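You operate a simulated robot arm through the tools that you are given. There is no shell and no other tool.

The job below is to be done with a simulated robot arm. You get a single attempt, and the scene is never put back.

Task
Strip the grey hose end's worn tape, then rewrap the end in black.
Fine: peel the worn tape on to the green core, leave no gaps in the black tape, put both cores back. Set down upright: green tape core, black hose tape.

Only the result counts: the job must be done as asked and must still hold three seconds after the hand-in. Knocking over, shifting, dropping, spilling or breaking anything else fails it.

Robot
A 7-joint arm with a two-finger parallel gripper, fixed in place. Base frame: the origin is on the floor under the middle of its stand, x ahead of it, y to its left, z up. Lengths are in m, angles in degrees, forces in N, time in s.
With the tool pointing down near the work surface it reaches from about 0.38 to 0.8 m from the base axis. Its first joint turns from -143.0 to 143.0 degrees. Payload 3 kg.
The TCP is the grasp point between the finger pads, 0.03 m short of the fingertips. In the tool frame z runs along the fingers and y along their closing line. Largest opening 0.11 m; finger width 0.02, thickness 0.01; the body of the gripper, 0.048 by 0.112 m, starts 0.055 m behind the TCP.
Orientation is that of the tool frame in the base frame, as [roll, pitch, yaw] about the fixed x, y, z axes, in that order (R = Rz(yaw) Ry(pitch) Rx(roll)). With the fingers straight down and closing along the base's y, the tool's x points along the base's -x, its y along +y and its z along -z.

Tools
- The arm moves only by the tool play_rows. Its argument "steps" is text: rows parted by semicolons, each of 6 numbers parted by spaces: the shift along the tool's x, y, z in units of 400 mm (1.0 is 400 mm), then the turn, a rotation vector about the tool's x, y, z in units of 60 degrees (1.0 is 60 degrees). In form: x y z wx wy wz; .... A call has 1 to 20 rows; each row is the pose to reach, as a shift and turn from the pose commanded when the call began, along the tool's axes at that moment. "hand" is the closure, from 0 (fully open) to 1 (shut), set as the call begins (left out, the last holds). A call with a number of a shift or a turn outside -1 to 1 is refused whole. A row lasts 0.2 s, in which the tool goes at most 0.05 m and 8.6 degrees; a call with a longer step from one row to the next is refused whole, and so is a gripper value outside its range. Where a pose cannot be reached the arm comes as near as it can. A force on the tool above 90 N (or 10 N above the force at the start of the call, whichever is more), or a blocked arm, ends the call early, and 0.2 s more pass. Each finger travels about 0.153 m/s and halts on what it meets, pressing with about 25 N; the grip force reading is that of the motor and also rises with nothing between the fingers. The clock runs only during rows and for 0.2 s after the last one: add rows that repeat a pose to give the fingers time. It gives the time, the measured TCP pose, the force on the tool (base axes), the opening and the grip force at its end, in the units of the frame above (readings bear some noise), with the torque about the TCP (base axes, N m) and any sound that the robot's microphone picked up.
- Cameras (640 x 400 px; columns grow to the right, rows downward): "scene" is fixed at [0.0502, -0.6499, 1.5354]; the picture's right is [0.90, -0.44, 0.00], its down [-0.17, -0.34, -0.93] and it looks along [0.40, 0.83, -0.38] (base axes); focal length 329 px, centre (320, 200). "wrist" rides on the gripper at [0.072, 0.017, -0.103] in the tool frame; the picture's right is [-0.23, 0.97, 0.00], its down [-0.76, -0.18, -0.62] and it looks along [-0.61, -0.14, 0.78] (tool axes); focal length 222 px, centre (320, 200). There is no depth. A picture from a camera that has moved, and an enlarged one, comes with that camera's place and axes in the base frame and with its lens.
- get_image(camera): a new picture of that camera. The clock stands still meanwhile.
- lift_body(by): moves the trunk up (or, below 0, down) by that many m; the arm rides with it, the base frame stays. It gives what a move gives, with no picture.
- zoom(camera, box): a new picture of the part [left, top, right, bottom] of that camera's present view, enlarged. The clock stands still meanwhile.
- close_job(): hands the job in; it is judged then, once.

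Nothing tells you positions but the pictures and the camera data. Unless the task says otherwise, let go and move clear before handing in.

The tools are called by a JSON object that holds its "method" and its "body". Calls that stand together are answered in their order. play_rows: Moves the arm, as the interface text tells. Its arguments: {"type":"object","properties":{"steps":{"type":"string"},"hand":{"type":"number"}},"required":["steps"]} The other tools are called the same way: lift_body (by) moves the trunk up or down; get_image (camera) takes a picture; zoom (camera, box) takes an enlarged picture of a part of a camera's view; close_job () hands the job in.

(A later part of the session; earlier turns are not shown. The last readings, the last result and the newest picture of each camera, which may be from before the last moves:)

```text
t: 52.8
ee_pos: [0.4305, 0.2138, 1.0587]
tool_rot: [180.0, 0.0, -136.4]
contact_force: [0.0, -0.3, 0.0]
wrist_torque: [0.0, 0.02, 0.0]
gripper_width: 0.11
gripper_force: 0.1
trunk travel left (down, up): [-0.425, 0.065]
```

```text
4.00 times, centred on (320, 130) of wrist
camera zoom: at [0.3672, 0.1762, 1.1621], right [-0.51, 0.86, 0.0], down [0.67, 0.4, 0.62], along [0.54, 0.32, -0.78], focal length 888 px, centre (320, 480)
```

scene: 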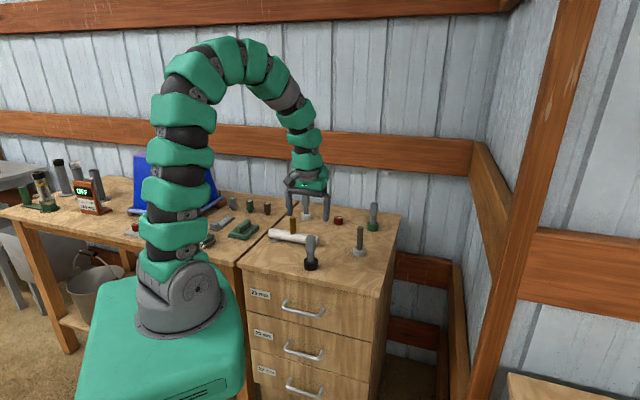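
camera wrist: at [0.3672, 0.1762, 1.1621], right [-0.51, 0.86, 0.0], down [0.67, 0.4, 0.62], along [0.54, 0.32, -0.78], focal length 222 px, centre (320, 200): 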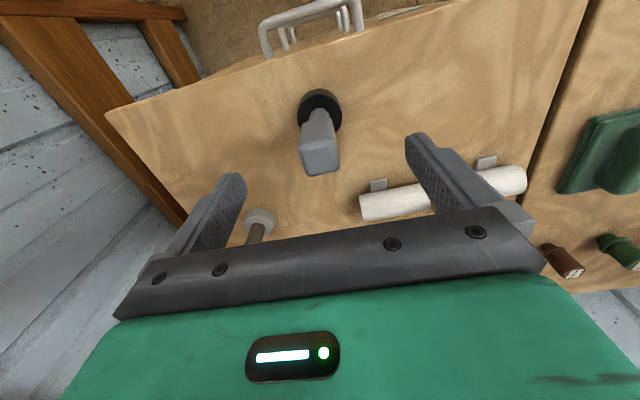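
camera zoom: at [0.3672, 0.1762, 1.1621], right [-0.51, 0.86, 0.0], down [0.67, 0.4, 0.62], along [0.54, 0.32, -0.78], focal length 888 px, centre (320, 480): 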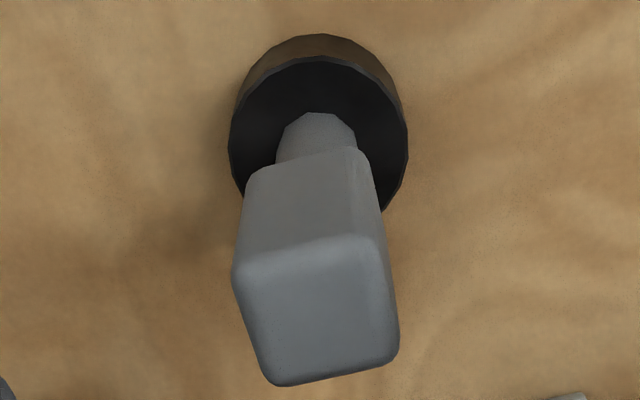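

{"method": "play_rows", "body": {"steps": "-0.0066 -0.0018 0.05 0 0 0; -0.0066 -0.0018 0.1 0 0 0; -0.0066 -0.0018 0.1468 0 0 0; -0.0066 -0.0018 0.1468 0 0 0"}}

{"method": "get_image", "body": {"camera": "wrist"}}

{"method": "zoom", "body": {"camera": "scene", "box": [280, 190, 350, 280]}}

```text
t: 53.8
ee_pos: [0.4341, 0.216, 1.0004]
tool_rot: [180.0, -0.1, -136.3]
contact_force: [0.1, 0.0, -0.4]
wrist_torque: [0.04, -0.03, 0.0]
gripper_width: 0.1098
gripper_force: 0.0
trunk travel left (down, up): [-0.425, 0.065]
```

```text
taken
camera wrist: at [0.3708, 0.1789, 1.1046], right [-0.51, 0.86, 0.0], down [0.67, 0.4, 0.62], along [0.54, 0.32, -0.78], focal length 222 px, centre (320, 200)
```

wrist: 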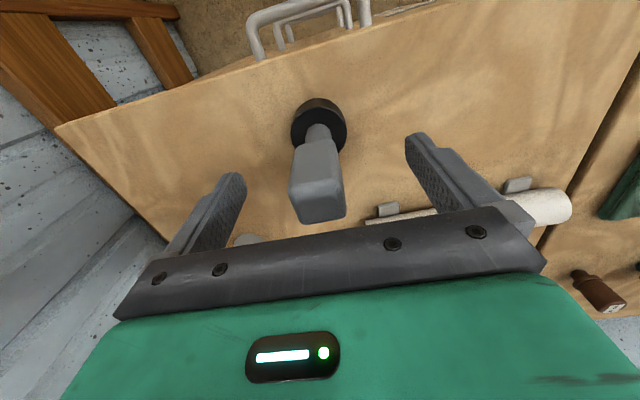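

```text
4.44 times, centred on (315, 235) of scene
camera zoom: at [0.0502, -0.6499, 1.5354], right [0.9, -0.44, 0.0], down [-0.17, -0.34, -0.93], along [0.4, 0.83, -0.38], focal length 1461 px, centre (342, 44)
```

zoom: 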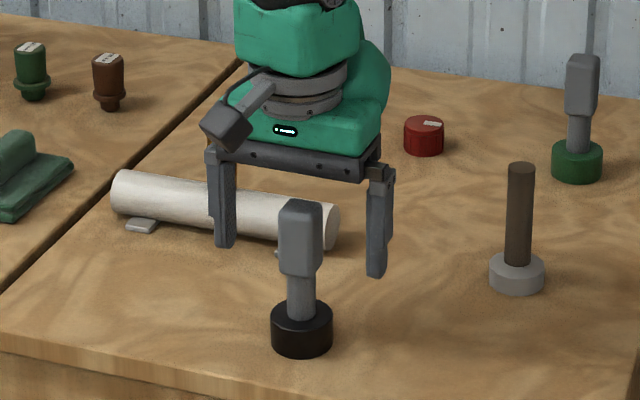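

The head is centred between the fingers, both in the view and by my numbers. I'll close on it.

{"method": "play_rows", "body": {"steps": "0 0 0 0 0 0; 0 0 0 0 0 0; 0 0 0 0 0 0; 0 0 0 0 0 0", "hand": 1}}

{"method": "get_image", "body": {"camera": "wrist"}}

{"method": "zoom", "body": {"camera": "scene", "box": [285, 225, 345, 275]}}

```text
t: 54.8
ee_pos: [0.4348, 0.217, 1.0018]
tool_rot: [-180.0, 0.1, -136.5]
contact_force: [0.2, -0.6, -1.2]
wrist_torque: [-0.01, -0.01, 0.05]
gripper_width: 0.0275
gripper_force: 25.2
trunk travel left (down, up): [-0.425, 0.065]
```

```text
taken
camera wrist: at [0.3707, 0.1788, 1.1049], right [-0.51, 0.86, 0.0], down [0.67, 0.4, 0.62], along [0.54, 0.32, -0.78], focal length 222 px, centre (320, 200)
```

wrist: 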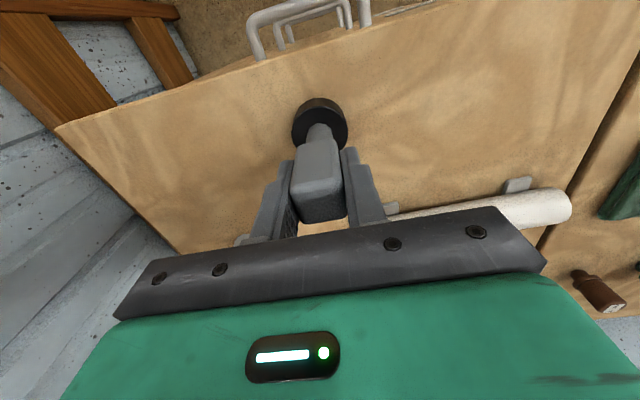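

```text
8.00 times, centred on (315, 250) of scene
camera zoom: at [0.0502, -0.6499, 1.5354], right [0.9, -0.44, 0.0], down [-0.17, -0.34, -0.93], along [0.4, 0.83, -0.38], focal length 2629 px, centre (360, -200)
```

zoom: 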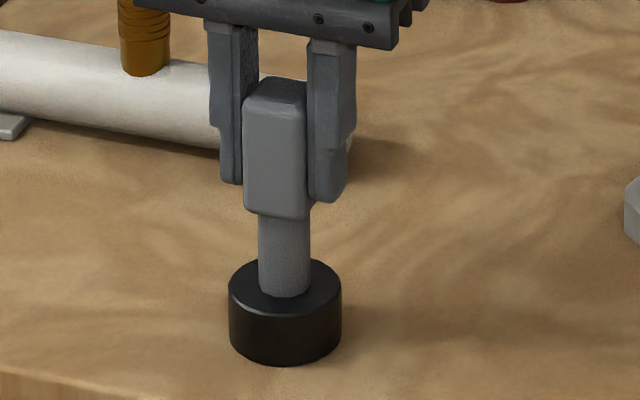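

The black core is held with the fingers at 27.5 mm. I'll lift it straight up 0.16 m.

{"method": "play_rows", "body": {"steps": "0 0 -0.05 0 0 0; 0 0 -0.15 0 0 0; 0 0 -0.25 0 0 0; 0 0 -0.35 0 0 0; 0 0 -0.4 0 0 0; 0 0 -0.4 0 0 0"}}

{"method": "get_image", "body": {"camera": "wrist"}}

{"method": "zoom", "body": {"camera": "scene", "box": [270, 160, 370, 280]}}

```text
t: 56.2
ee_pos: [0.4312, 0.2144, 1.1634]
tool_rot: [180.0, -0.1, -136.4]
contact_force: [0.0, 0.1, -1.2]
wrist_torque: [0.0, -0.01, 0.01]
gripper_width: 0.0278
gripper_force: 25.1
trunk travel left (down, up): [-0.425, 0.065]
```

```text
taken
camera wrist: at [0.3677, 0.1782, 1.2663], right [-0.51, 0.86, 0.0], down [0.67, 0.4, 0.62], along [0.54, 0.32, -0.78], focal length 222 px, centre (320, 200)
```

wrist: 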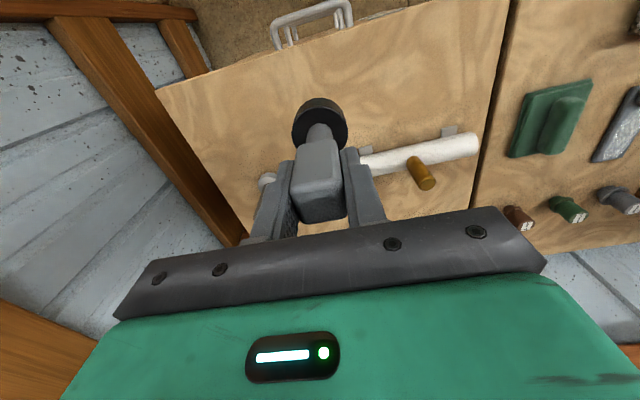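

```text
3.33 times, centred on (320, 220) of scene
camera zoom: at [0.0502, -0.6499, 1.5354], right [0.9, -0.44, 0.0], down [-0.17, -0.34, -0.93], along [0.4, 0.83, -0.38], focal length 1096 px, centre (320, 133)
```

zoom: 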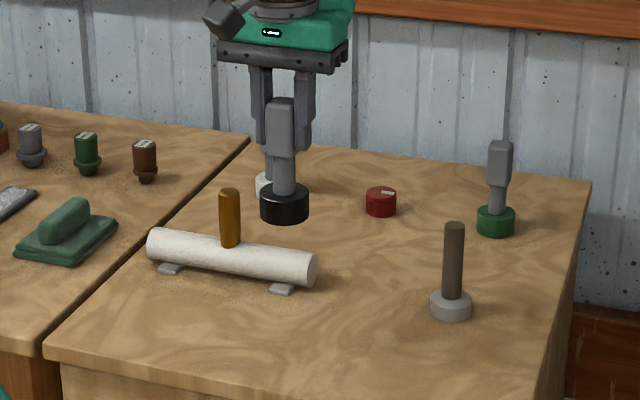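

Next I'll carry the black core to the robot side of the hose, then lower it to the starting height with a gap of about 2 cm.

{"method": "play_rows", "body": {"steps": "-0.0609 -0.069 0 0 0 0; -0.1218 -0.1381 0 0 0 0; -0.1828 -0.2071 0 0 0 0; -0.2437 -0.2762 0 0 0 0; -0.2437 -0.2762 0.1 0 0 0; -0.2437 -0.2762 0.2 0 0 0; -0.2437 -0.2762 0.29 0 0 0; -0.2437 -0.2762 0.29 0 0 0"}}

{"method": "get_image", "body": {"camera": "wrist"}}

{"method": "zoom", "body": {"camera": "scene", "box": [330, 205, 390, 265]}}

```text
t: 58.0
ee_pos: [0.5795, 0.2029, 1.0444]
tool_rot: [180.0, -0.2, -136.4]
contact_force: [0.1, 1.2, 0.3]
wrist_torque: [-0.01, 0.02, -0.02]
gripper_width: 0.0276
gripper_force: 25.2
trunk travel left (down, up): [-0.425, 0.065]
```

```text
taken
camera wrist: at [0.5167, 0.1651, 1.1471], right [-0.51, 0.86, 0.0], down [0.68, 0.4, 0.62], along [0.54, 0.32, -0.78], focal length 222 px, centre (320, 200)
```

wrist: 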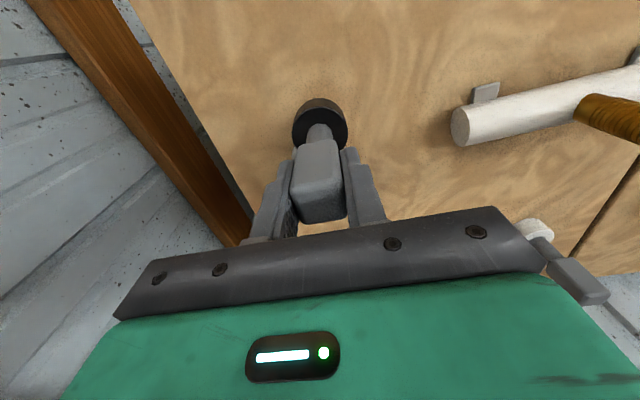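

```text
6.67 times, centred on (360, 235) of scene
camera zoom: at [0.0502, -0.6499, 1.5354], right [0.9, -0.44, 0.0], down [-0.17, -0.34, -0.93], along [0.4, 0.83, -0.38], focal length 2191 px, centre (53, -33)
```

zoom: 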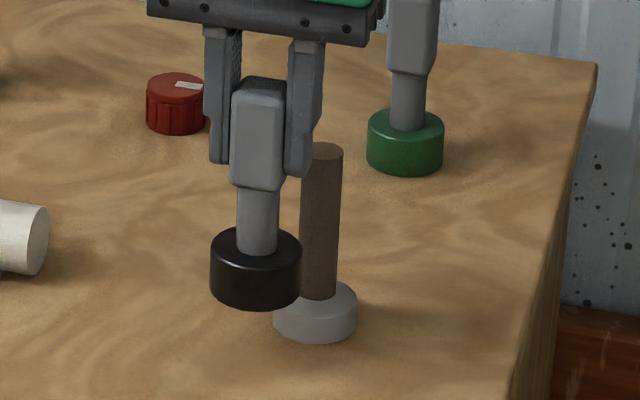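

The scene camera puts the old tape at 48–94 mm above the table, and the black disc is about 26 mm tall. I'll start with the disc bottom at about 45 mm, and ease in toward the hose now.

{"method": "play_rows", "body": {"steps": "-0.0126 -0.0056 -0.0058 0 0 0; -0.0251 -0.0113 -0.0058 0 0 0; -0.0377 -0.0169 -0.0058 0 0 0; -0.0377 -0.0169 -0.0058 0 0 0"}}

{"method": "zoom", "body": {"camera": "scene", "box": [340, 215, 380, 255]}}

{"method": "zoom", "body": {"camera": "wrist", "box": [240, 60, 400, 220]}}

```text
t: 59.0
ee_pos: [0.5965, 0.2091, 1.0481]
tool_rot: [-180.0, 0.0, -136.4]
contact_force: [-3.1, -1.1, -0.9]
wrist_torque: [-0.08, 0.24, 0.01]
gripper_width: 0.0273
gripper_force: 24.8
trunk travel left (down, up): [-0.425, 0.065]
```

```text
10.00 times, centred on (360, 235) of scene
camera zoom: at [0.0502, -0.6499, 1.5354], right [0.9, -0.44, 0.0], down [-0.17, -0.34, -0.93], along [0.4, 0.83, -0.38], focal length 3287 px, centre (-80, -150)
```

zoom: 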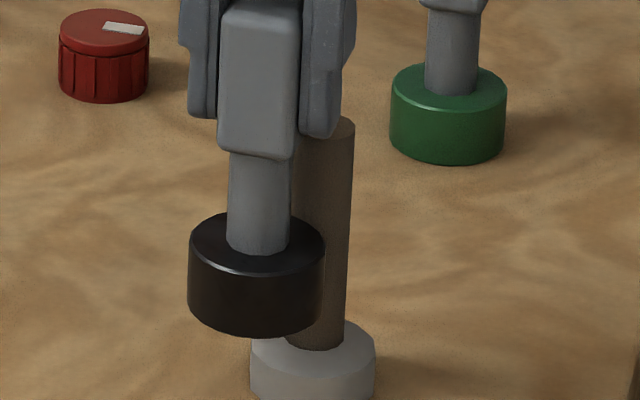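

```text
2.50 times, centred on (320, 140) of wrist
camera zoom: at [0.533, 0.1706, 1.1514], right [-0.51, 0.86, 0.0], down [0.67, 0.4, 0.62], along [0.54, 0.32, -0.78], focal length 555 px, centre (320, 350)
```

zoom: 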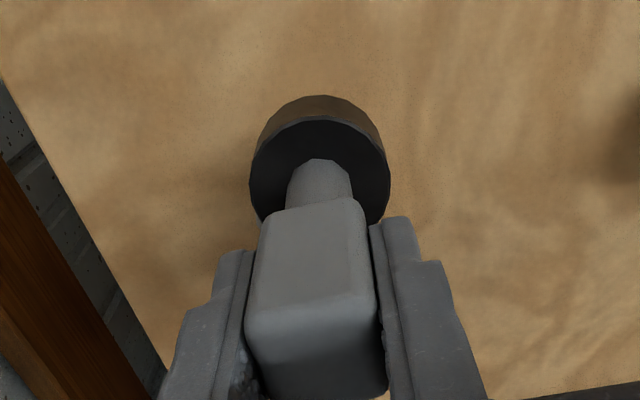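

Light contact of about 3 N at 35 mm between centres, as expected. I'll start winding counter-clockwise at the bottom height, first about 70°, and then check.

{"method": "play_rows", "body": {"steps": "0.008 -0.0138 0.0037 0 0 0; 0.0106 -0.0293 0.0037 0 0 0; 0.0104 -0.045 0.0037 0 0 0; 0.0075 -0.0605 0.0037 0 0 0; 0.0021 -0.075 0.0037 0 0 0; -0.0059 -0.0885 0.0037 0 0 0; -0.0161 -0.1006 0.0037 0 0 0"}}

{"method": "zoom", "body": {"camera": "scene", "box": [340, 215, 380, 255]}}

{"method": "zoom", "body": {"camera": "wrist", "box": [240, 60, 400, 220]}}

```text
t: 60.6
ee_pos: [0.6312, 0.1851, 1.0483]
tool_rot: [180.0, 0.1, -136.4]
contact_force: [0.5, 0.1, -0.6]
wrist_torque: [0.02, -0.03, -0.03]
gripper_width: 0.0275
gripper_force: 24.6
trunk travel left (down, up): [-0.425, 0.065]
```

```text
10.00 times, centred on (360, 235) of scene
camera zoom: at [0.0502, -0.6499, 1.5354], right [0.9, -0.44, 0.0], down [-0.17, -0.34, -0.93], along [0.4, 0.83, -0.38], focal length 3287 px, centre (-80, -150)
```

zoom: 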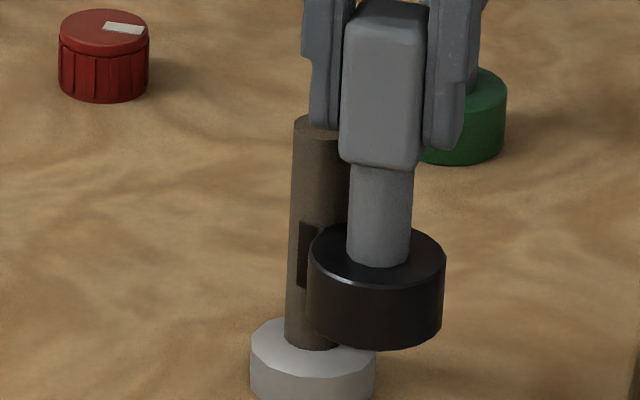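

```text
2.50 times, centred on (320, 140) of wrist
camera zoom: at [0.5668, 0.1465, 1.1504], right [-0.51, 0.86, 0.0], down [0.67, 0.4, 0.62], along [0.54, 0.32, -0.78], focal length 555 px, centre (320, 350)
```

zoom: 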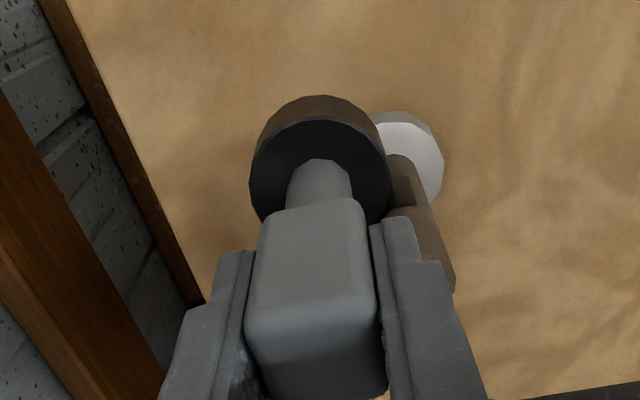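

Black tape is going onto the hose. Its lower edge is about 3 mm below where the old tape's was. I'll continue counter-clockwise at this height for the bottom turn.

{"method": "play_rows", "body": {"steps": "-0.0119 -0.01 0 0 0 0; -0.0257 -0.0176 0 0 0 0; -0.0405 -0.0231 0 0 0 0; -0.056 -0.0257 0 0 0 0; -0.0717 -0.0255 0 0 0 0; -0.0872 -0.0226 0 0 0 0; -0.1017 -0.0171 0 0 0 0; -0.1152 -0.0092 0 0 0 0; -0.1273 0.001 0 0 0 0; -0.1373 0.0129 0 0 0 0"}}

{"method": "zoom", "body": {"camera": "scene", "box": [340, 215, 380, 255]}}

{"method": "zoom", "body": {"camera": "wrist", "box": [240, 60, 400, 220]}}

```text
t: 62.8
ee_pos: [0.6656, 0.2236, 1.0475]
tool_rot: [179.8, -0.1, -136.5]
contact_force: [0.5, -0.3, -0.5]
wrist_torque: [0.03, 0.0, 0.02]
gripper_width: 0.0274
gripper_force: 24.5
trunk travel left (down, up): [-0.425, 0.065]
```

```text
10.00 times, centred on (360, 235) of scene
camera zoom: at [0.0502, -0.6499, 1.5354], right [0.9, -0.44, 0.0], down [-0.17, -0.34, -0.93], along [0.4, 0.83, -0.38], focal length 3287 px, centre (-80, -150)
```

zoom: 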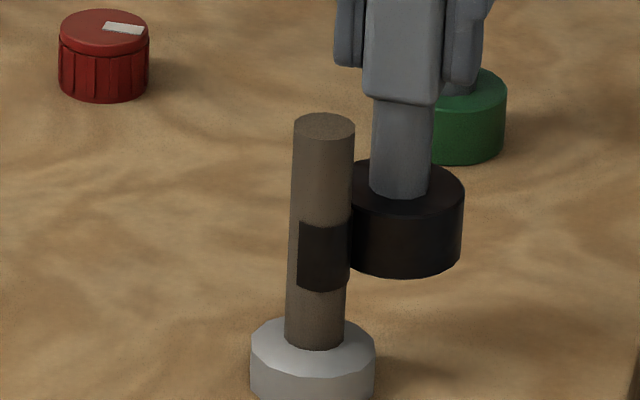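

```text
2.50 times, centred on (320, 140) of wrist
camera zoom: at [0.6022, 0.186, 1.1497], right [-0.51, 0.86, 0.0], down [0.68, 0.4, 0.62], along [0.54, 0.32, -0.78], focal length 555 px, centre (320, 350)
```

zoom: 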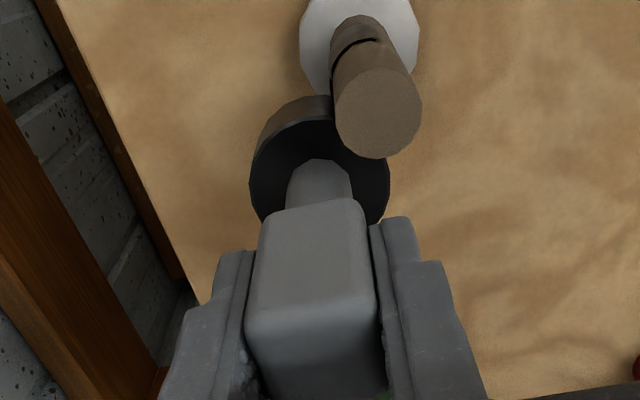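

The black band goes on evenly and starts about 5 mm below the old tape's bottom edge. I'll continue around, rising only about 3 mm over the rest of this first turn.

{"method": "play_rows", "body": {"steps": "-0.0076 0.0138 -0.0004 0 0 0; -0.0131 0.0286 -0.0008 0 0 0; -0.0157 0.0441 -0.0013 0 0 0; -0.0155 0.0598 -0.0017 0 0 0; -0.0127 0.0753 -0.0021 0 0 0; -0.0072 0.0898 -0.0025 0 0 0; 0.0008 0.1033 -0.0029 0 0 0; 0.011 0.1154 -0.0034 0 0 0; 0.0229 0.1253 -0.0038 0 0 0; 0.0367 0.133 -0.0042 0 0 0; 0.0515 0.1384 -0.0046 0 0 0; 0.0669 0.1411 -0.005 0 0 0; 0.0827 0.1409 -0.0055 0 0 0; 0.0982 0.138 -0.0059 0 0 0; 0.1138 0.1346 -0.0063 0 0 0; 0.1276 0.1267 -0.0067 0 0 0; 0.1401 0.1161 -0.0071 0 0 0; 0.1504 0.1038 -0.0076 0 0 0; 0.1582 0.0898 -0.008 0 0 0; 0.1638 0.0745 -0.0084 0 0 0"}}

{"method": "zoom", "body": {"camera": "scene", "box": [340, 215, 380, 255]}}

{"method": "zoom", "body": {"camera": "wrist", "box": [240, 60, 400, 220]}}

```text
t: 67.0
ee_pos: [0.5995, 0.2029, 1.0516]
tool_rot: [-180.0, 0.0, -136.4]
contact_force: [0.4, 0.1, -1.0]
wrist_torque: [0.03, -0.01, 0.03]
gripper_width: 0.0276
gripper_force: 25.1
trunk travel left (down, up): [-0.425, 0.065]
```

```text
10.00 times, centred on (360, 235) of scene
camera zoom: at [0.0502, -0.6499, 1.5354], right [0.9, -0.44, 0.0], down [-0.17, -0.34, -0.93], along [0.4, 0.83, -0.38], focal length 3287 px, centre (-80, -150)
```

zoom: 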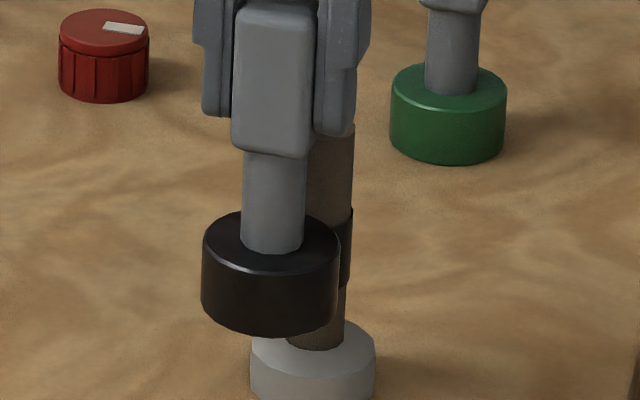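

```text
2.50 times, centred on (320, 140) of wrist
camera zoom: at [0.535, 0.1646, 1.1544], right [-0.51, 0.86, 0.0], down [0.67, 0.4, 0.62], along [0.54, 0.32, -0.78], focal length 555 px, centre (320, 350)
```

zoom: 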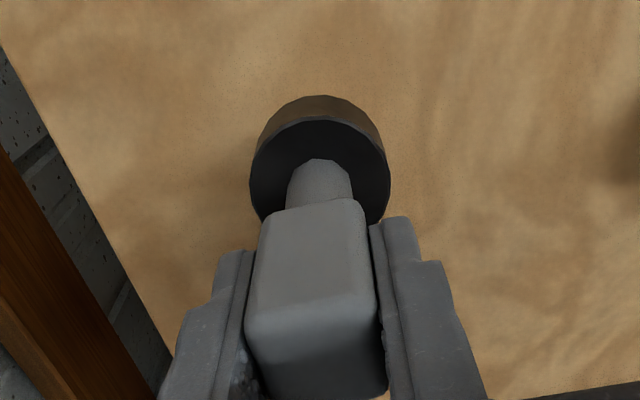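

The first turn is complete at 1.051. Now I'll climb at about 12 mm per turn, which leaves roughly half overlap.

{"method": "play_rows", "body": {"steps": "0.0014 -0.0159 -0.0009 0 0 0; 0.001 -0.0319 -0.0017 0 0 0; -0.0017 -0.0475 -0.0026 0 0 0; -0.0072 -0.0624 -0.0034 0 0 0; -0.0153 -0.076 -0.0043 0 0 0; -0.0257 -0.0883 -0.0051 0 0 0; -0.0378 -0.0985 -0.006 0 0 0; -0.0518 -0.1062 -0.0068 0 0 0; -0.0667 -0.1115 -0.0077 0 0 0; -0.0824 -0.1143 -0.0085 0 0 0; -0.0983 -0.114 -0.0094 0 0 0; -0.1139 -0.1113 -0.0102 0 0 0; -0.1288 -0.1058 -0.0111 0 0 0; -0.1424 -0.0977 -0.0119 0 0 0; -0.1547 -0.0873 -0.0128 0 0 0; -0.1649 -0.0752 -0.0136 0 0 0; -0.1727 -0.0612 -0.0145 0 0 0; -0.178 -0.0462 -0.0153 0 0 0; -0.1808 -0.0306 -0.0162 0 0 0; -0.1804 -0.0147 -0.017 0 0 0"}}

{"method": "zoom", "body": {"camera": "scene", "box": [340, 215, 380, 255]}}

{"method": "zoom", "body": {"camera": "wrist", "box": [240, 40, 400, 200]}}

```text
t: 71.2
ee_pos: [0.655, 0.2471, 1.0585]
tool_rot: [180.0, 0.0, -136.4]
contact_force: [0.3, 0.0, -0.7]
wrist_torque: [0.01, 0.02, 0.02]
gripper_width: 0.0274
gripper_force: 25.0
trunk travel left (down, up): [-0.425, 0.065]
```

```text
10.00 times, centred on (360, 235) of scene
camera zoom: at [0.0502, -0.6499, 1.5354], right [0.9, -0.44, 0.0], down [-0.17, -0.34, -0.93], along [0.4, 0.83, -0.38], focal length 3287 px, centre (-80, -150)
```

zoom: 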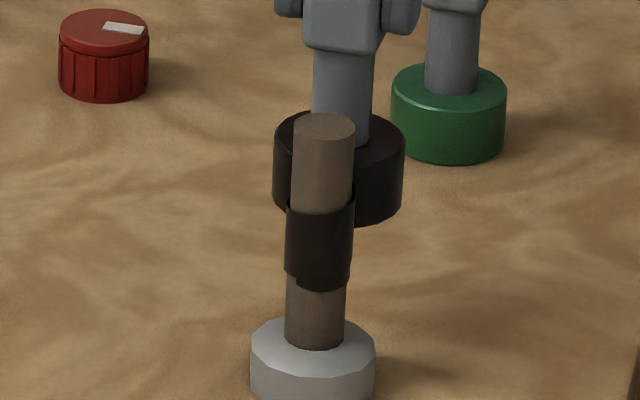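

```text
2.50 times, centred on (320, 120) of wrist
camera zoom: at [0.591, 0.2092, 1.1615], right [-0.51, 0.86, 0.0], down [0.67, 0.4, 0.62], along [0.54, 0.32, -0.78], focal length 555 px, centre (320, 400)
```

zoom: 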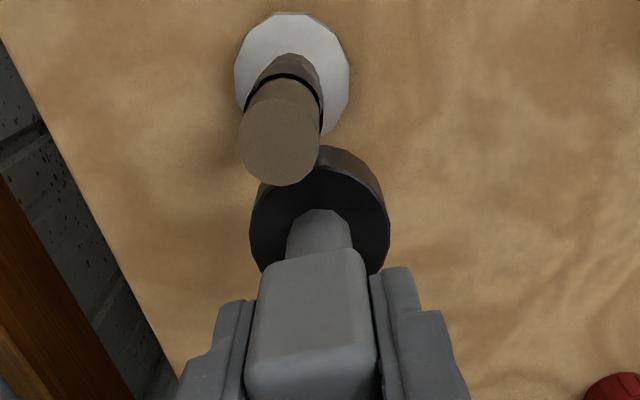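

The tape is going on cleanly with good overlap. I'll continue the climb counter-clockwise for another 200°.

{"method": "play_rows", "body": {"steps": "0.0027 0.0157 -0.0009 0 0 0; 0.0082 0.0306 -0.0017 0 0 0; 0.0163 0.0442 -0.0026 0 0 0; 0.0267 0.0565 -0.0034 0 0 0; 0.0388 0.0666 -0.0043 0 0 0; 0.0527 0.0744 -0.0051 0 0 0; 0.0677 0.0797 -0.006 0 0 0; 0.0834 0.0825 -0.0068 0 0 0; 0.0993 0.0832 -0.0077 0 0 0; 0.1153 0.0805 -0.0085 0 0 0; 0.1306 0.0753 -0.0094 0 0 0; 0.1445 0.0672 -0.0102 0 0 0; 0.157 0.0566 -0.0111 0 0 0; 0.1671 0.0442 -0.0119 0 0 0; 0.1753 0.0302 -0.0128 0 0 0; 0.1806 0.0149 -0.0136 0 0 0; 0.1828 -0.0013 -0.0145 0 0 0; 0.1821 -0.0172 -0.0153 0 0 0; 0.1787 -0.0328 -0.0162 0 0 0; 0.1732 -0.0477 -0.017 0 0 0"}}

{"method": "zoom", "body": {"camera": "scene", "box": [340, 215, 380, 255]}}

{"method": "zoom", "body": {"camera": "wrist", "box": [240, 40, 400, 200]}}

```text
t: 75.4
ee_pos: [0.6195, 0.185, 1.0646]
tool_rot: [-179.9, 0.0, -136.4]
contact_force: [0.6, -0.1, -0.8]
wrist_torque: [-0.01, 0.0, -0.01]
gripper_width: 0.0275
gripper_force: 24.8
trunk travel left (down, up): [-0.425, 0.065]
```

```text
10.00 times, centred on (360, 235) of scene
camera zoom: at [0.0502, -0.6499, 1.5354], right [0.9, -0.44, 0.0], down [-0.17, -0.34, -0.93], along [0.4, 0.83, -0.38], focal length 3287 px, centre (-80, -150)
```

zoom: 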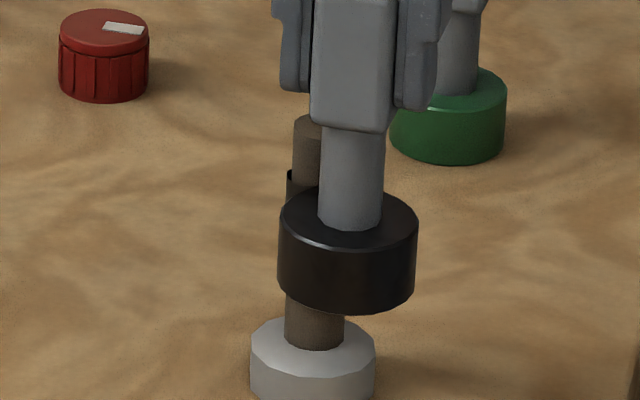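

```text
2.50 times, centred on (320, 120) of wrist
camera zoom: at [0.5547, 0.1468, 1.1676], right [-0.51, 0.86, 0.0], down [0.68, 0.4, 0.62], along [0.54, 0.32, -0.78], focal length 555 px, centre (320, 400)
```

zoom: 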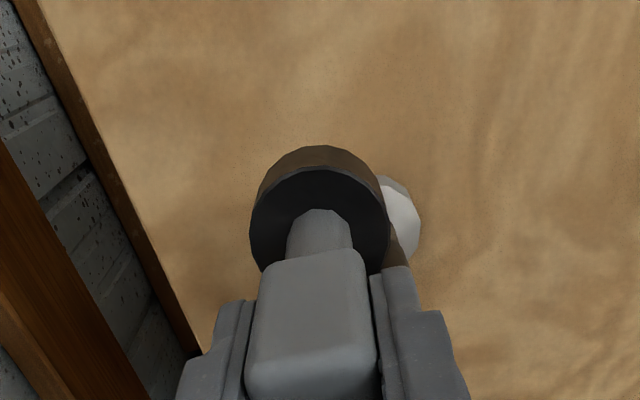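

{"method": "zoom", "body": {"camera": "scene", "box": [352, 225, 368, 240]}}

```text
16.00 times, centred on (360, 232) of scene
camera zoom: at [0.0502, -0.6499, 1.5354], right [0.9, -0.44, 0.0], down [-0.17, -0.34, -0.93], along [0.4, 0.83, -0.38], focal length 5259 px, centre (-320, -320)
```

zoom: 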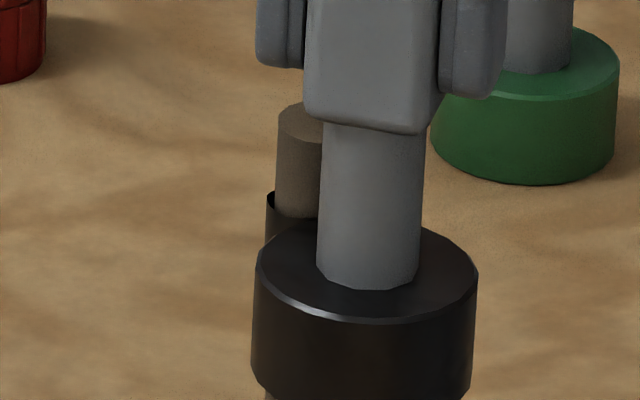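

That's just black tape catching the light. I'll continue the climb for another 200°.

{"method": "play_rows", "body": {"steps": "-0.0071 -0.0143 -0.0009 0 0 0; -0.0176 -0.0268 -0.0018 0 0 0; -0.0301 -0.0369 -0.0026 0 0 0; -0.0439 -0.0449 -0.0035 0 0 0; -0.0591 -0.0504 -0.0044 0 0 0; -0.075 -0.0532 -0.0053 0 0 0; -0.0911 -0.0529 -0.0062 0 0 0; -0.107 -0.0501 -0.007 0 0 0; -0.122 -0.0444 -0.0079 0 0 0; -0.136 -0.0363 -0.0088 0 0 0; -0.1485 -0.0257 -0.0097 0 0 0; -0.1586 -0.0133 -0.0106 0 0 0; -0.1666 0.0005 -0.0114 0 0 0; -0.172 0.0157 -0.0123 0 0 0; -0.1748 0.0317 -0.0132 0 0 0; -0.1746 0.0478 -0.0141 0 0 0; -0.1717 0.0636 -0.015 0 0 0; -0.1661 0.0787 -0.0158 0 0 0; -0.1579 0.0926 -0.0167 0 0 0; -0.1474 0.1051 -0.0176 0 0 0"}}

{"method": "zoom", "body": {"camera": "scene", "box": [340, 215, 380, 255]}}

{"method": "zoom", "body": {"camera": "scene", "box": [352, 228, 368, 250]}}

{"method": "zoom", "body": {"camera": "wrist", "box": [240, 40, 400, 200]}}

```text
t: 79.6
ee_pos: [0.6335, 0.2553, 1.0717]
tool_rot: [180.0, -0.1, -136.5]
contact_force: [0.3, -0.5, -0.4]
wrist_torque: [-0.02, 0.02, -0.03]
gripper_width: 0.0275
gripper_force: 25.6
trunk travel left (down, up): [-0.425, 0.065]
```

```text
10.00 times, centred on (360, 235) of scene
camera zoom: at [0.0502, -0.6499, 1.5354], right [0.9, -0.44, 0.0], down [-0.17, -0.34, -0.93], along [0.4, 0.83, -0.38], focal length 3287 px, centre (-80, -150)
```

zoom: 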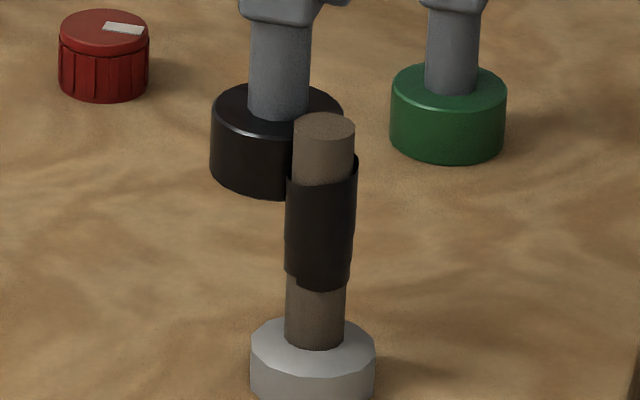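

```text
16.00 times, centred on (360, 239) of scene
camera zoom: at [0.0502, -0.6499, 1.5354], right [0.9, -0.44, 0.0], down [-0.17, -0.34, -0.93], along [0.4, 0.83, -0.38], focal length 5259 px, centre (-320, -424)
```

zoom: 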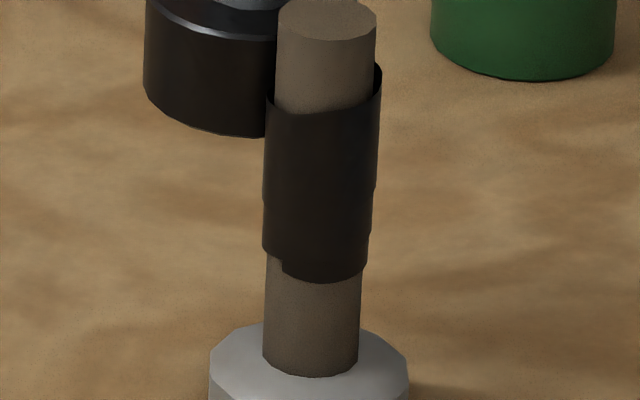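

```text
2.50 times, centred on (320, 120) of wrist
camera zoom: at [0.5691, 0.2174, 1.1741], right [-0.51, 0.86, 0.0], down [0.68, 0.4, 0.62], along [0.54, 0.31, -0.78], focal length 555 px, centre (320, 400)
```

zoom: 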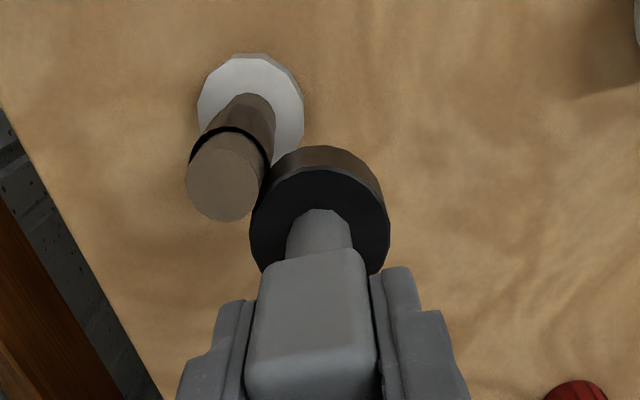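

The black tape now covers most of the band, and the top edge has to rise about 4 mm more to pass the old tape's top. I'll rise slightly and lay a full turn at the top.

{"method": "play_rows", "body": {"steps": "0.0124 0.0101 -0.0009 0 0 0; 0.0263 0.0181 -0.0018 0 0 0; 0.0414 0.0236 -0.0026 0 0 0; 0.0574 0.0264 -0.0035 0 0 0; 0.0735 0.0261 -0.0044 0 0 0; 0.0895 0.0238 -0.0053 0 0 0; 0.1051 0.0186 -0.0062 0 0 0; 0.1191 0.0105 -0.007 0 0 0; 0.1316 0 -0.007 0 0 0; 0.142 -0.0128 -0.007 0 0 0; 0.1502 -0.0268 -0.007 0 0 0; 0.1556 -0.0424 -0.007 0 0 0; 0.1575 -0.0585 -0.007 0 0 0; 0.157 -0.0746 -0.007 0 0 0; 0.1541 -0.0904 -0.007 0 0 0; 0.1484 -0.1055 -0.007 0 0 0; 0.1403 -0.1194 -0.007 0 0 0; 0.1297 -0.1319 -0.007 0 0 0; 0.1173 -0.142 -0.007 0 0 0; 0.1035 -0.15 -0.007 0 0 0"}}

{"method": "zoom", "body": {"camera": "scene", "box": [352, 228, 368, 250]}}

{"method": "zoom", "body": {"camera": "wrist", "box": [240, 40, 400, 200]}}

```text
t: 83.8
ee_pos: [0.6417, 0.1835, 1.0743]
tool_rot: [-180.0, 0.1, -136.5]
contact_force: [-0.1, 0.3, -1.5]
wrist_torque: [0.0, -0.02, -0.01]
gripper_width: 0.0277
gripper_force: 25.1
trunk travel left (down, up): [-0.425, 0.065]
```

```text
16.00 times, centred on (360, 239) of scene
camera zoom: at [0.0502, -0.6499, 1.5354], right [0.9, -0.44, 0.0], down [-0.17, -0.34, -0.93], along [0.4, 0.83, -0.38], focal length 5259 px, centre (-320, -424)
```

zoom: 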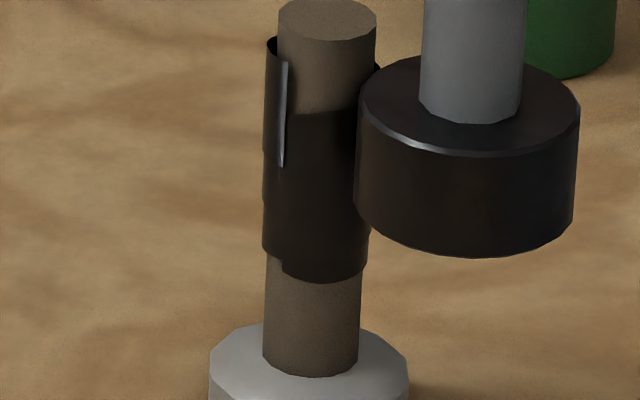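

```text
2.50 times, centred on (320, 120) of wrist
camera zoom: at [0.5793, 0.1456, 1.1773], right [-0.51, 0.86, 0.0], down [0.67, 0.4, 0.62], along [0.54, 0.32, -0.78], focal length 555 px, centre (320, 400)
```

zoom: 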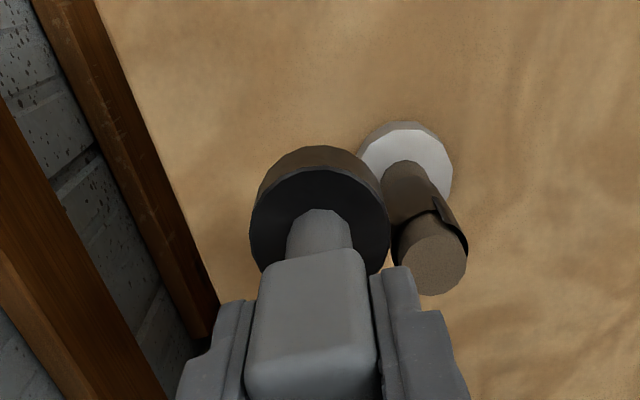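

The black tape ended at about 195° with a free tab, exactly three turns, so it seems to have run out or released. The top edge on the visible side is still up to about 7 mm short of the old tape's top. I'll back the core off and inspect.

{"method": "play_rows", "body": {"steps": "0.0117 -0.0261 0 0 0 0; 0.0238 -0.0522 0 0 0 0; 0.0238 -0.0522 0 0 0 0"}}

{"method": "zoom", "body": {"camera": "scene", "box": [340, 215, 390, 255]}}

{"method": "zoom", "body": {"camera": "wrist", "box": [240, 40, 460, 200]}}

```text
t: 84.6
ee_pos: [0.6491, 0.1627, 1.074]
tool_rot: [-180.0, -0.1, -136.4]
contact_force: [0.6, 0.0, -0.6]
wrist_torque: [0.0, 0.01, -0.01]
gripper_width: 0.0277
gripper_force: 24.9
trunk travel left (down, up): [-0.425, 0.065]
```

```text
10.00 times, centred on (365, 235) of scene
camera zoom: at [0.0502, -0.6499, 1.5354], right [0.9, -0.44, 0.0], down [-0.17, -0.34, -0.93], along [0.4, 0.83, -0.38], focal length 3287 px, centre (-130, -150)
```

zoom: 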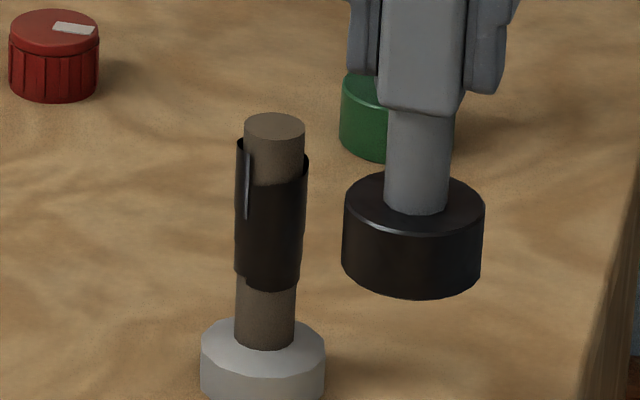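

```text
2.50 times, centred on (350, 120) of wrist
camera zoom: at [0.5863, 0.1244, 1.1771], right [-0.51, 0.86, 0.0], down [0.67, 0.4, 0.62], along [0.54, 0.32, -0.78], focal length 555 px, centre (245, 400)
```

zoom: 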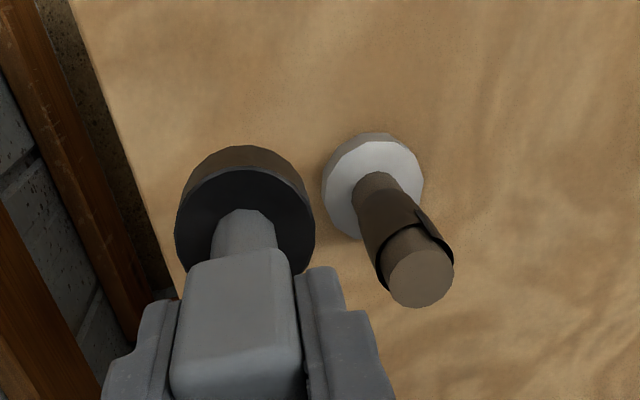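

The tape ends in a free tab. I'll bring the core round to the tab at the same height and touch lightly, to see whether it picks up and continues.

{"method": "play_rows", "body": {"steps": "0.041 0.0276 0 0 0 0; 0.0773 0.0816 0 0 0 0; 0.0874 0.1457 0 0 0 0; 0.075 0.1964 0 0 0 0; 0.054 0.1873 0 0 0 0; 0.0339 0.1783 0 0 0 0; 0.0286 0.176 0 0 0 0; 0.0233 0.1738 0 0 0 0; 0.0233 0.1738 0 0 0 0"}}

{"method": "zoom", "body": {"camera": "scene", "box": [340, 215, 380, 255]}}

```text
t: 86.6
ee_pos: [0.5955, 0.2066, 1.0731]
tool_rot: [-179.9, 0.0, -136.4]
contact_force: [-0.4, 0.2, -0.4]
wrist_torque: [0.0, 0.0, -0.04]
gripper_width: 0.0277
gripper_force: 25.7
trunk travel left (down, up): [-0.425, 0.065]
```

```text
10.00 times, centred on (360, 235) of scene
camera zoom: at [0.0502, -0.6499, 1.5354], right [0.9, -0.44, 0.0], down [-0.17, -0.34, -0.93], along [0.4, 0.83, -0.38], focal length 3287 px, centre (-80, -150)
```

zoom: 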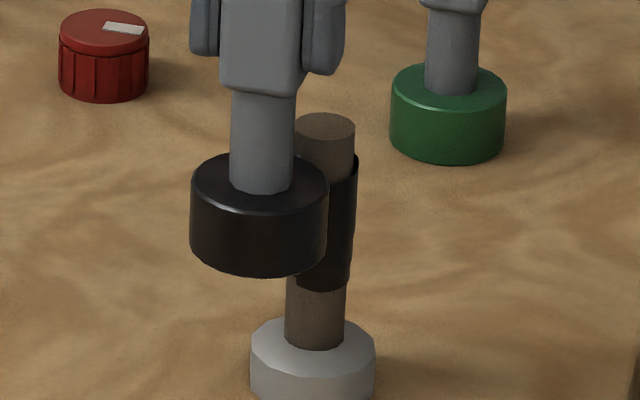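

{"method": "play_rows", "body": {"steps": "-0.0017 -0.0008 0 0 0 0; -0.0034 -0.0015 0 0 0 0; -0.0034 -0.0015 0 0 0 0"}}

```text
t: 87.4
ee_pos: [0.597, 0.2063, 1.0738]
tool_rot: [180.0, 0.0, -136.3]
contact_force: [-1.5, -0.5, -1.7]
wrist_torque: [-0.01, 0.15, 0.02]
gripper_width: 0.0275
gripper_force: 24.9
trunk travel left (down, up): [-0.425, 0.065]
```

Light contact. Now I'll sweep about 80° counter-clockwise and see whether new tape goes on.

{"method": "play_rows", "body": {"steps": "0.0066 -0.0127 0 0 0 0; 0.0099 -0.0285 0 0 0 0; 0.0097 -0.0446 0 0 0 0; 0.0068 -0.0605 0 0 0 0; 0.0012 -0.0755 0 0 0 0; -0.007 -0.0895 0 0 0 0; -0.0175 -0.102 0 0 0 0; -0.03 -0.1121 0 0 0 0"}}

{"method": "zoom", "body": {"camera": "scene", "box": [352, 228, 368, 250]}}

{"method": "zoom", "body": {"camera": "wrist", "box": [240, 40, 460, 200]}}

```text
t: 89.2
ee_pos: [0.6373, 0.1808, 1.073]
tool_rot: [180.0, -0.1, -136.4]
contact_force: [0.0, -0.2, -0.7]
wrist_torque: [0.0, 0.01, 0.01]
gripper_width: 0.0277
gripper_force: 25.1
trunk travel left (down, up): [-0.425, 0.065]
```

```text
16.00 times, centred on (360, 239) of scene
camera zoom: at [0.0502, -0.6499, 1.5354], right [0.9, -0.44, 0.0], down [-0.17, -0.34, -0.93], along [0.4, 0.83, -0.38], focal length 5259 px, centre (-320, -424)
```

zoom: 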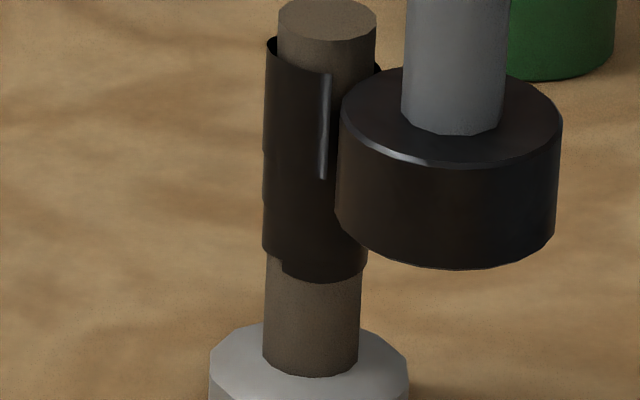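

```text
2.50 times, centred on (350, 120) of wrist
camera zoom: at [0.574, 0.1441, 1.1766], right [-0.51, 0.86, 0.0], down [0.68, 0.4, 0.62], along [0.54, 0.32, -0.78], focal length 555 px, centre (245, 400)
```

zoom: 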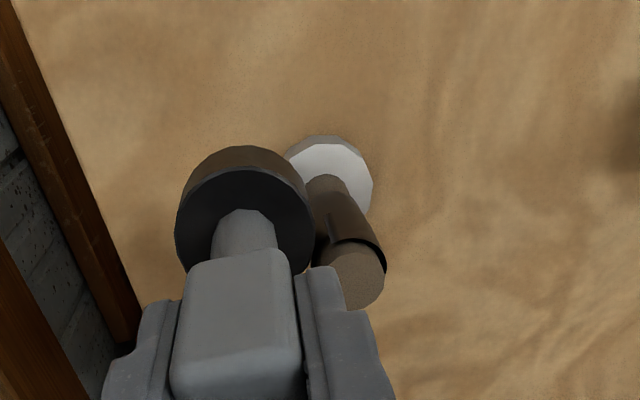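

The tape did extend: the tab moved from 195° to about 242°, and then it released again because my radius drifted outward by about 3 mm. There is tape left and the gap tolerance is small, so I'll go back to the tab and hold a tighter radius, correcting from the measured pose.

{"method": "play_rows", "body": {"steps": "0.0104 -0.016 0 0 0 0; 0.0399 0.0107 0 0 0 0; 0.0568 0.0393 0 0 0 0; 0.0407 0.046 0 0 0 0; 0.0327 0.0494 0 0 0 0; 0.0327 0.0494 0 0 0 0"}}

```text
t: 90.6
ee_pos: [0.6134, 0.1887, 1.0738]
tool_rot: [-180.0, 0.0, -136.4]
contact_force: [-0.1, -0.5, -0.8]
wrist_torque: [-0.02, -0.03, -0.02]
gripper_width: 0.0276
gripper_force: 24.9
trunk travel left (down, up): [-0.425, 0.065]
```

{"method": "play_rows", "body": {"steps": "-0.0018 0.0006 0 0 0 0; -0.0035 0.0012 0 0 0 0; -0.0035 0.0012 0 0 0 0"}}

{"method": "zoom", "body": {"camera": "scene", "box": [340, 215, 380, 255]}}

```text
t: 91.4
ee_pos: [0.6148, 0.1889, 1.0755]
tool_rot: [-180.0, -0.2, -136.5]
contact_force: [-4.8, -7.0, -1.7]
wrist_torque: [-0.55, 0.39, 0.03]
gripper_width: 0.0276
gripper_force: 25.2
trunk travel left (down, up): [-0.425, 0.065]
```

```text
10.00 times, centred on (360, 235) of scene
camera zoom: at [0.0502, -0.6499, 1.5354], right [0.9, -0.44, 0.0], down [-0.17, -0.34, -0.93], along [0.4, 0.83, -0.38], focal length 3287 px, centre (-80, -150)
```

zoom: 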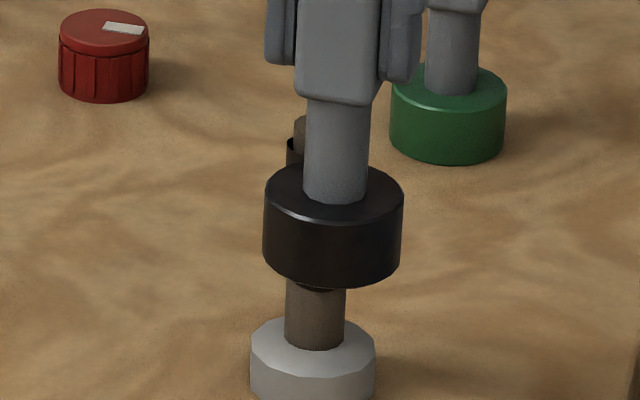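

Contact at 35 mm between centres. I'll sweep counter-clockwise in a shorter arc with the radius held near 36 mm.

{"method": "play_rows", "body": {"steps": "-0.0015 -0.0159 0 0 0 0; -0.0083 -0.0265 0 0 0 0; -0.0168 -0.036 0 0 0 0; -0.0264 -0.0441 0 0 0 0; -0.037 -0.0511 0 0 0 0; -0.0484 -0.0561 0 0 0 0; -0.0605 -0.0597 0 0 0 0"}}

{"method": "zoom", "body": {"camera": "scene", "box": [352, 228, 368, 250]}}

```text
t: 93.0
ee_pos: [0.6483, 0.1872, 1.0745]
tool_rot: [179.9, 0.0, -136.5]
contact_force: [-0.9, 0.5, -0.5]
wrist_torque: [0.02, 0.02, 0.02]
gripper_width: 0.0278
gripper_force: 24.7
trunk travel left (down, up): [-0.425, 0.065]
```

```text
16.00 times, centred on (360, 239) of scene
camera zoom: at [0.0502, -0.6499, 1.5354], right [0.9, -0.44, 0.0], down [-0.17, -0.34, -0.93], along [0.4, 0.83, -0.38], focal length 5259 px, centre (-320, -424)
```

zoom: 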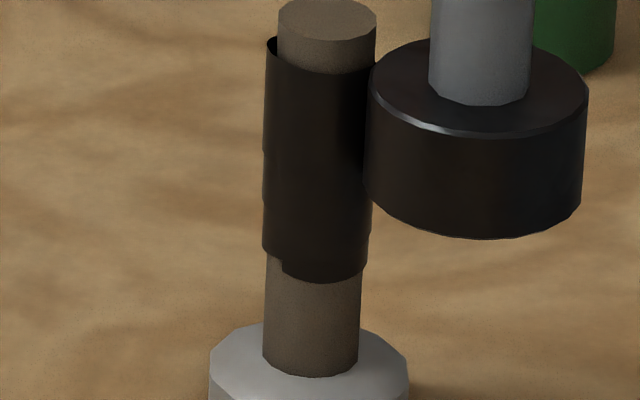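

The tape now covers the front right up past the old top edge. I'll continue in short arcs and correct the radius each time.

{"method": "play_rows", "body": {"steps": "-0.013 0.0042 0 0 0 0; -0.0254 0.0038 0 0 0 0; -0.0377 0.0048 0 0 0 0; -0.0497 0.0079 0 0 0 0; -0.0612 0.0125 0 0 0 0; -0.072 0.0184 0 0 0 0"}}

{"method": "zoom", "body": {"camera": "scene", "box": [352, 228, 368, 250]}}

{"method": "zoom", "body": {"camera": "wrist", "box": [240, 20, 460, 180]}}

```text
t: 94.4
ee_pos: [0.6632, 0.2135, 1.0738]
tool_rot: [180.0, 0.0, -136.6]
contact_force: [-0.2, -0.7, -1.8]
wrist_torque: [0.01, 0.0, 0.03]
gripper_width: 0.0278
gripper_force: 25.1
trunk travel left (down, up): [-0.425, 0.065]
```

```text
16.00 times, centred on (360, 239) of scene
camera zoom: at [0.0502, -0.6499, 1.5354], right [0.9, -0.44, 0.0], down [-0.17, -0.34, -0.93], along [0.4, 0.83, -0.38], focal length 5259 px, centre (-320, -424)
```

zoom: 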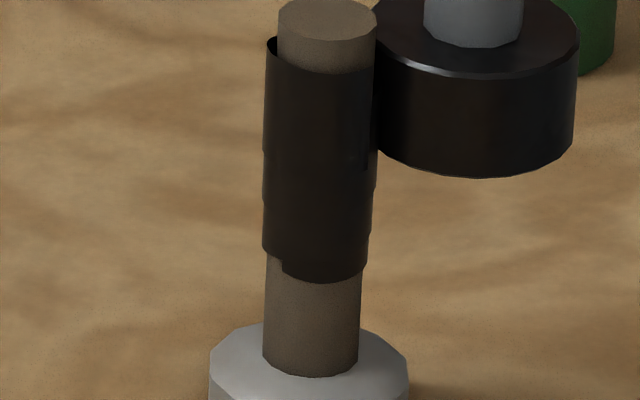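

```text
2.50 times, centred on (350, 100) of wrist
camera zoom: at [0.6006, 0.176, 1.1766], right [-0.51, 0.86, 0.0], down [0.68, 0.4, 0.62], along [0.54, 0.32, -0.78], focal length 555 px, centre (245, 450)
```

zoom: 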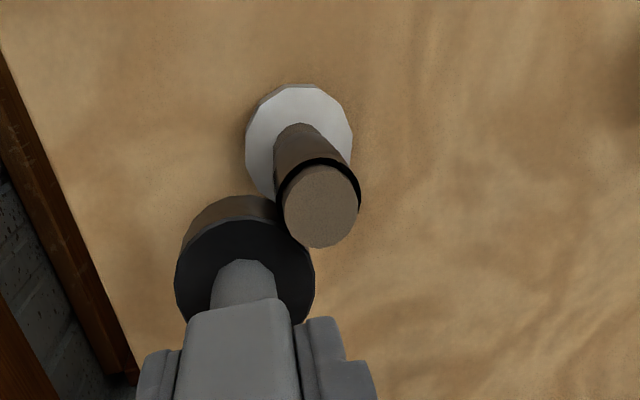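

{"method": "play_rows", "body": {"steps": "-0.0107 0.005 0 0 0 0; -0.0193 0.0141 0 0 0 0; -0.0265 0.0242 0 0 0 0; -0.0322 0.0349 0 0 0 0; -0.0363 0.0469 0 0 0 0; -0.0389 0.0589 0 0 0 0"}}

{"method": "zoom", "body": {"camera": "wrist", "box": [240, 20, 460, 180]}}

```text
t: 95.8
ee_pos: [0.6596, 0.2423, 1.0735]
tool_rot: [179.9, -0.1, -136.4]
contact_force: [-0.3, -0.2, -0.4]
wrist_torque: [-0.03, -0.01, 0.03]
gripper_width: 0.0276
gripper_force: 24.9
trunk travel left (down, up): [-0.425, 0.065]
```

```text
2.50 times, centred on (350, 100) of wrist
camera zoom: at [0.5963, 0.2045, 1.1769], right [-0.51, 0.86, 0.0], down [0.67, 0.4, 0.62], along [0.54, 0.32, -0.78], focal length 555 px, centre (245, 450)
```

zoom: 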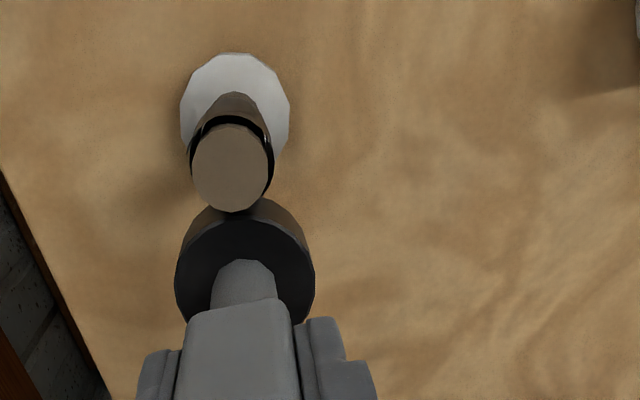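

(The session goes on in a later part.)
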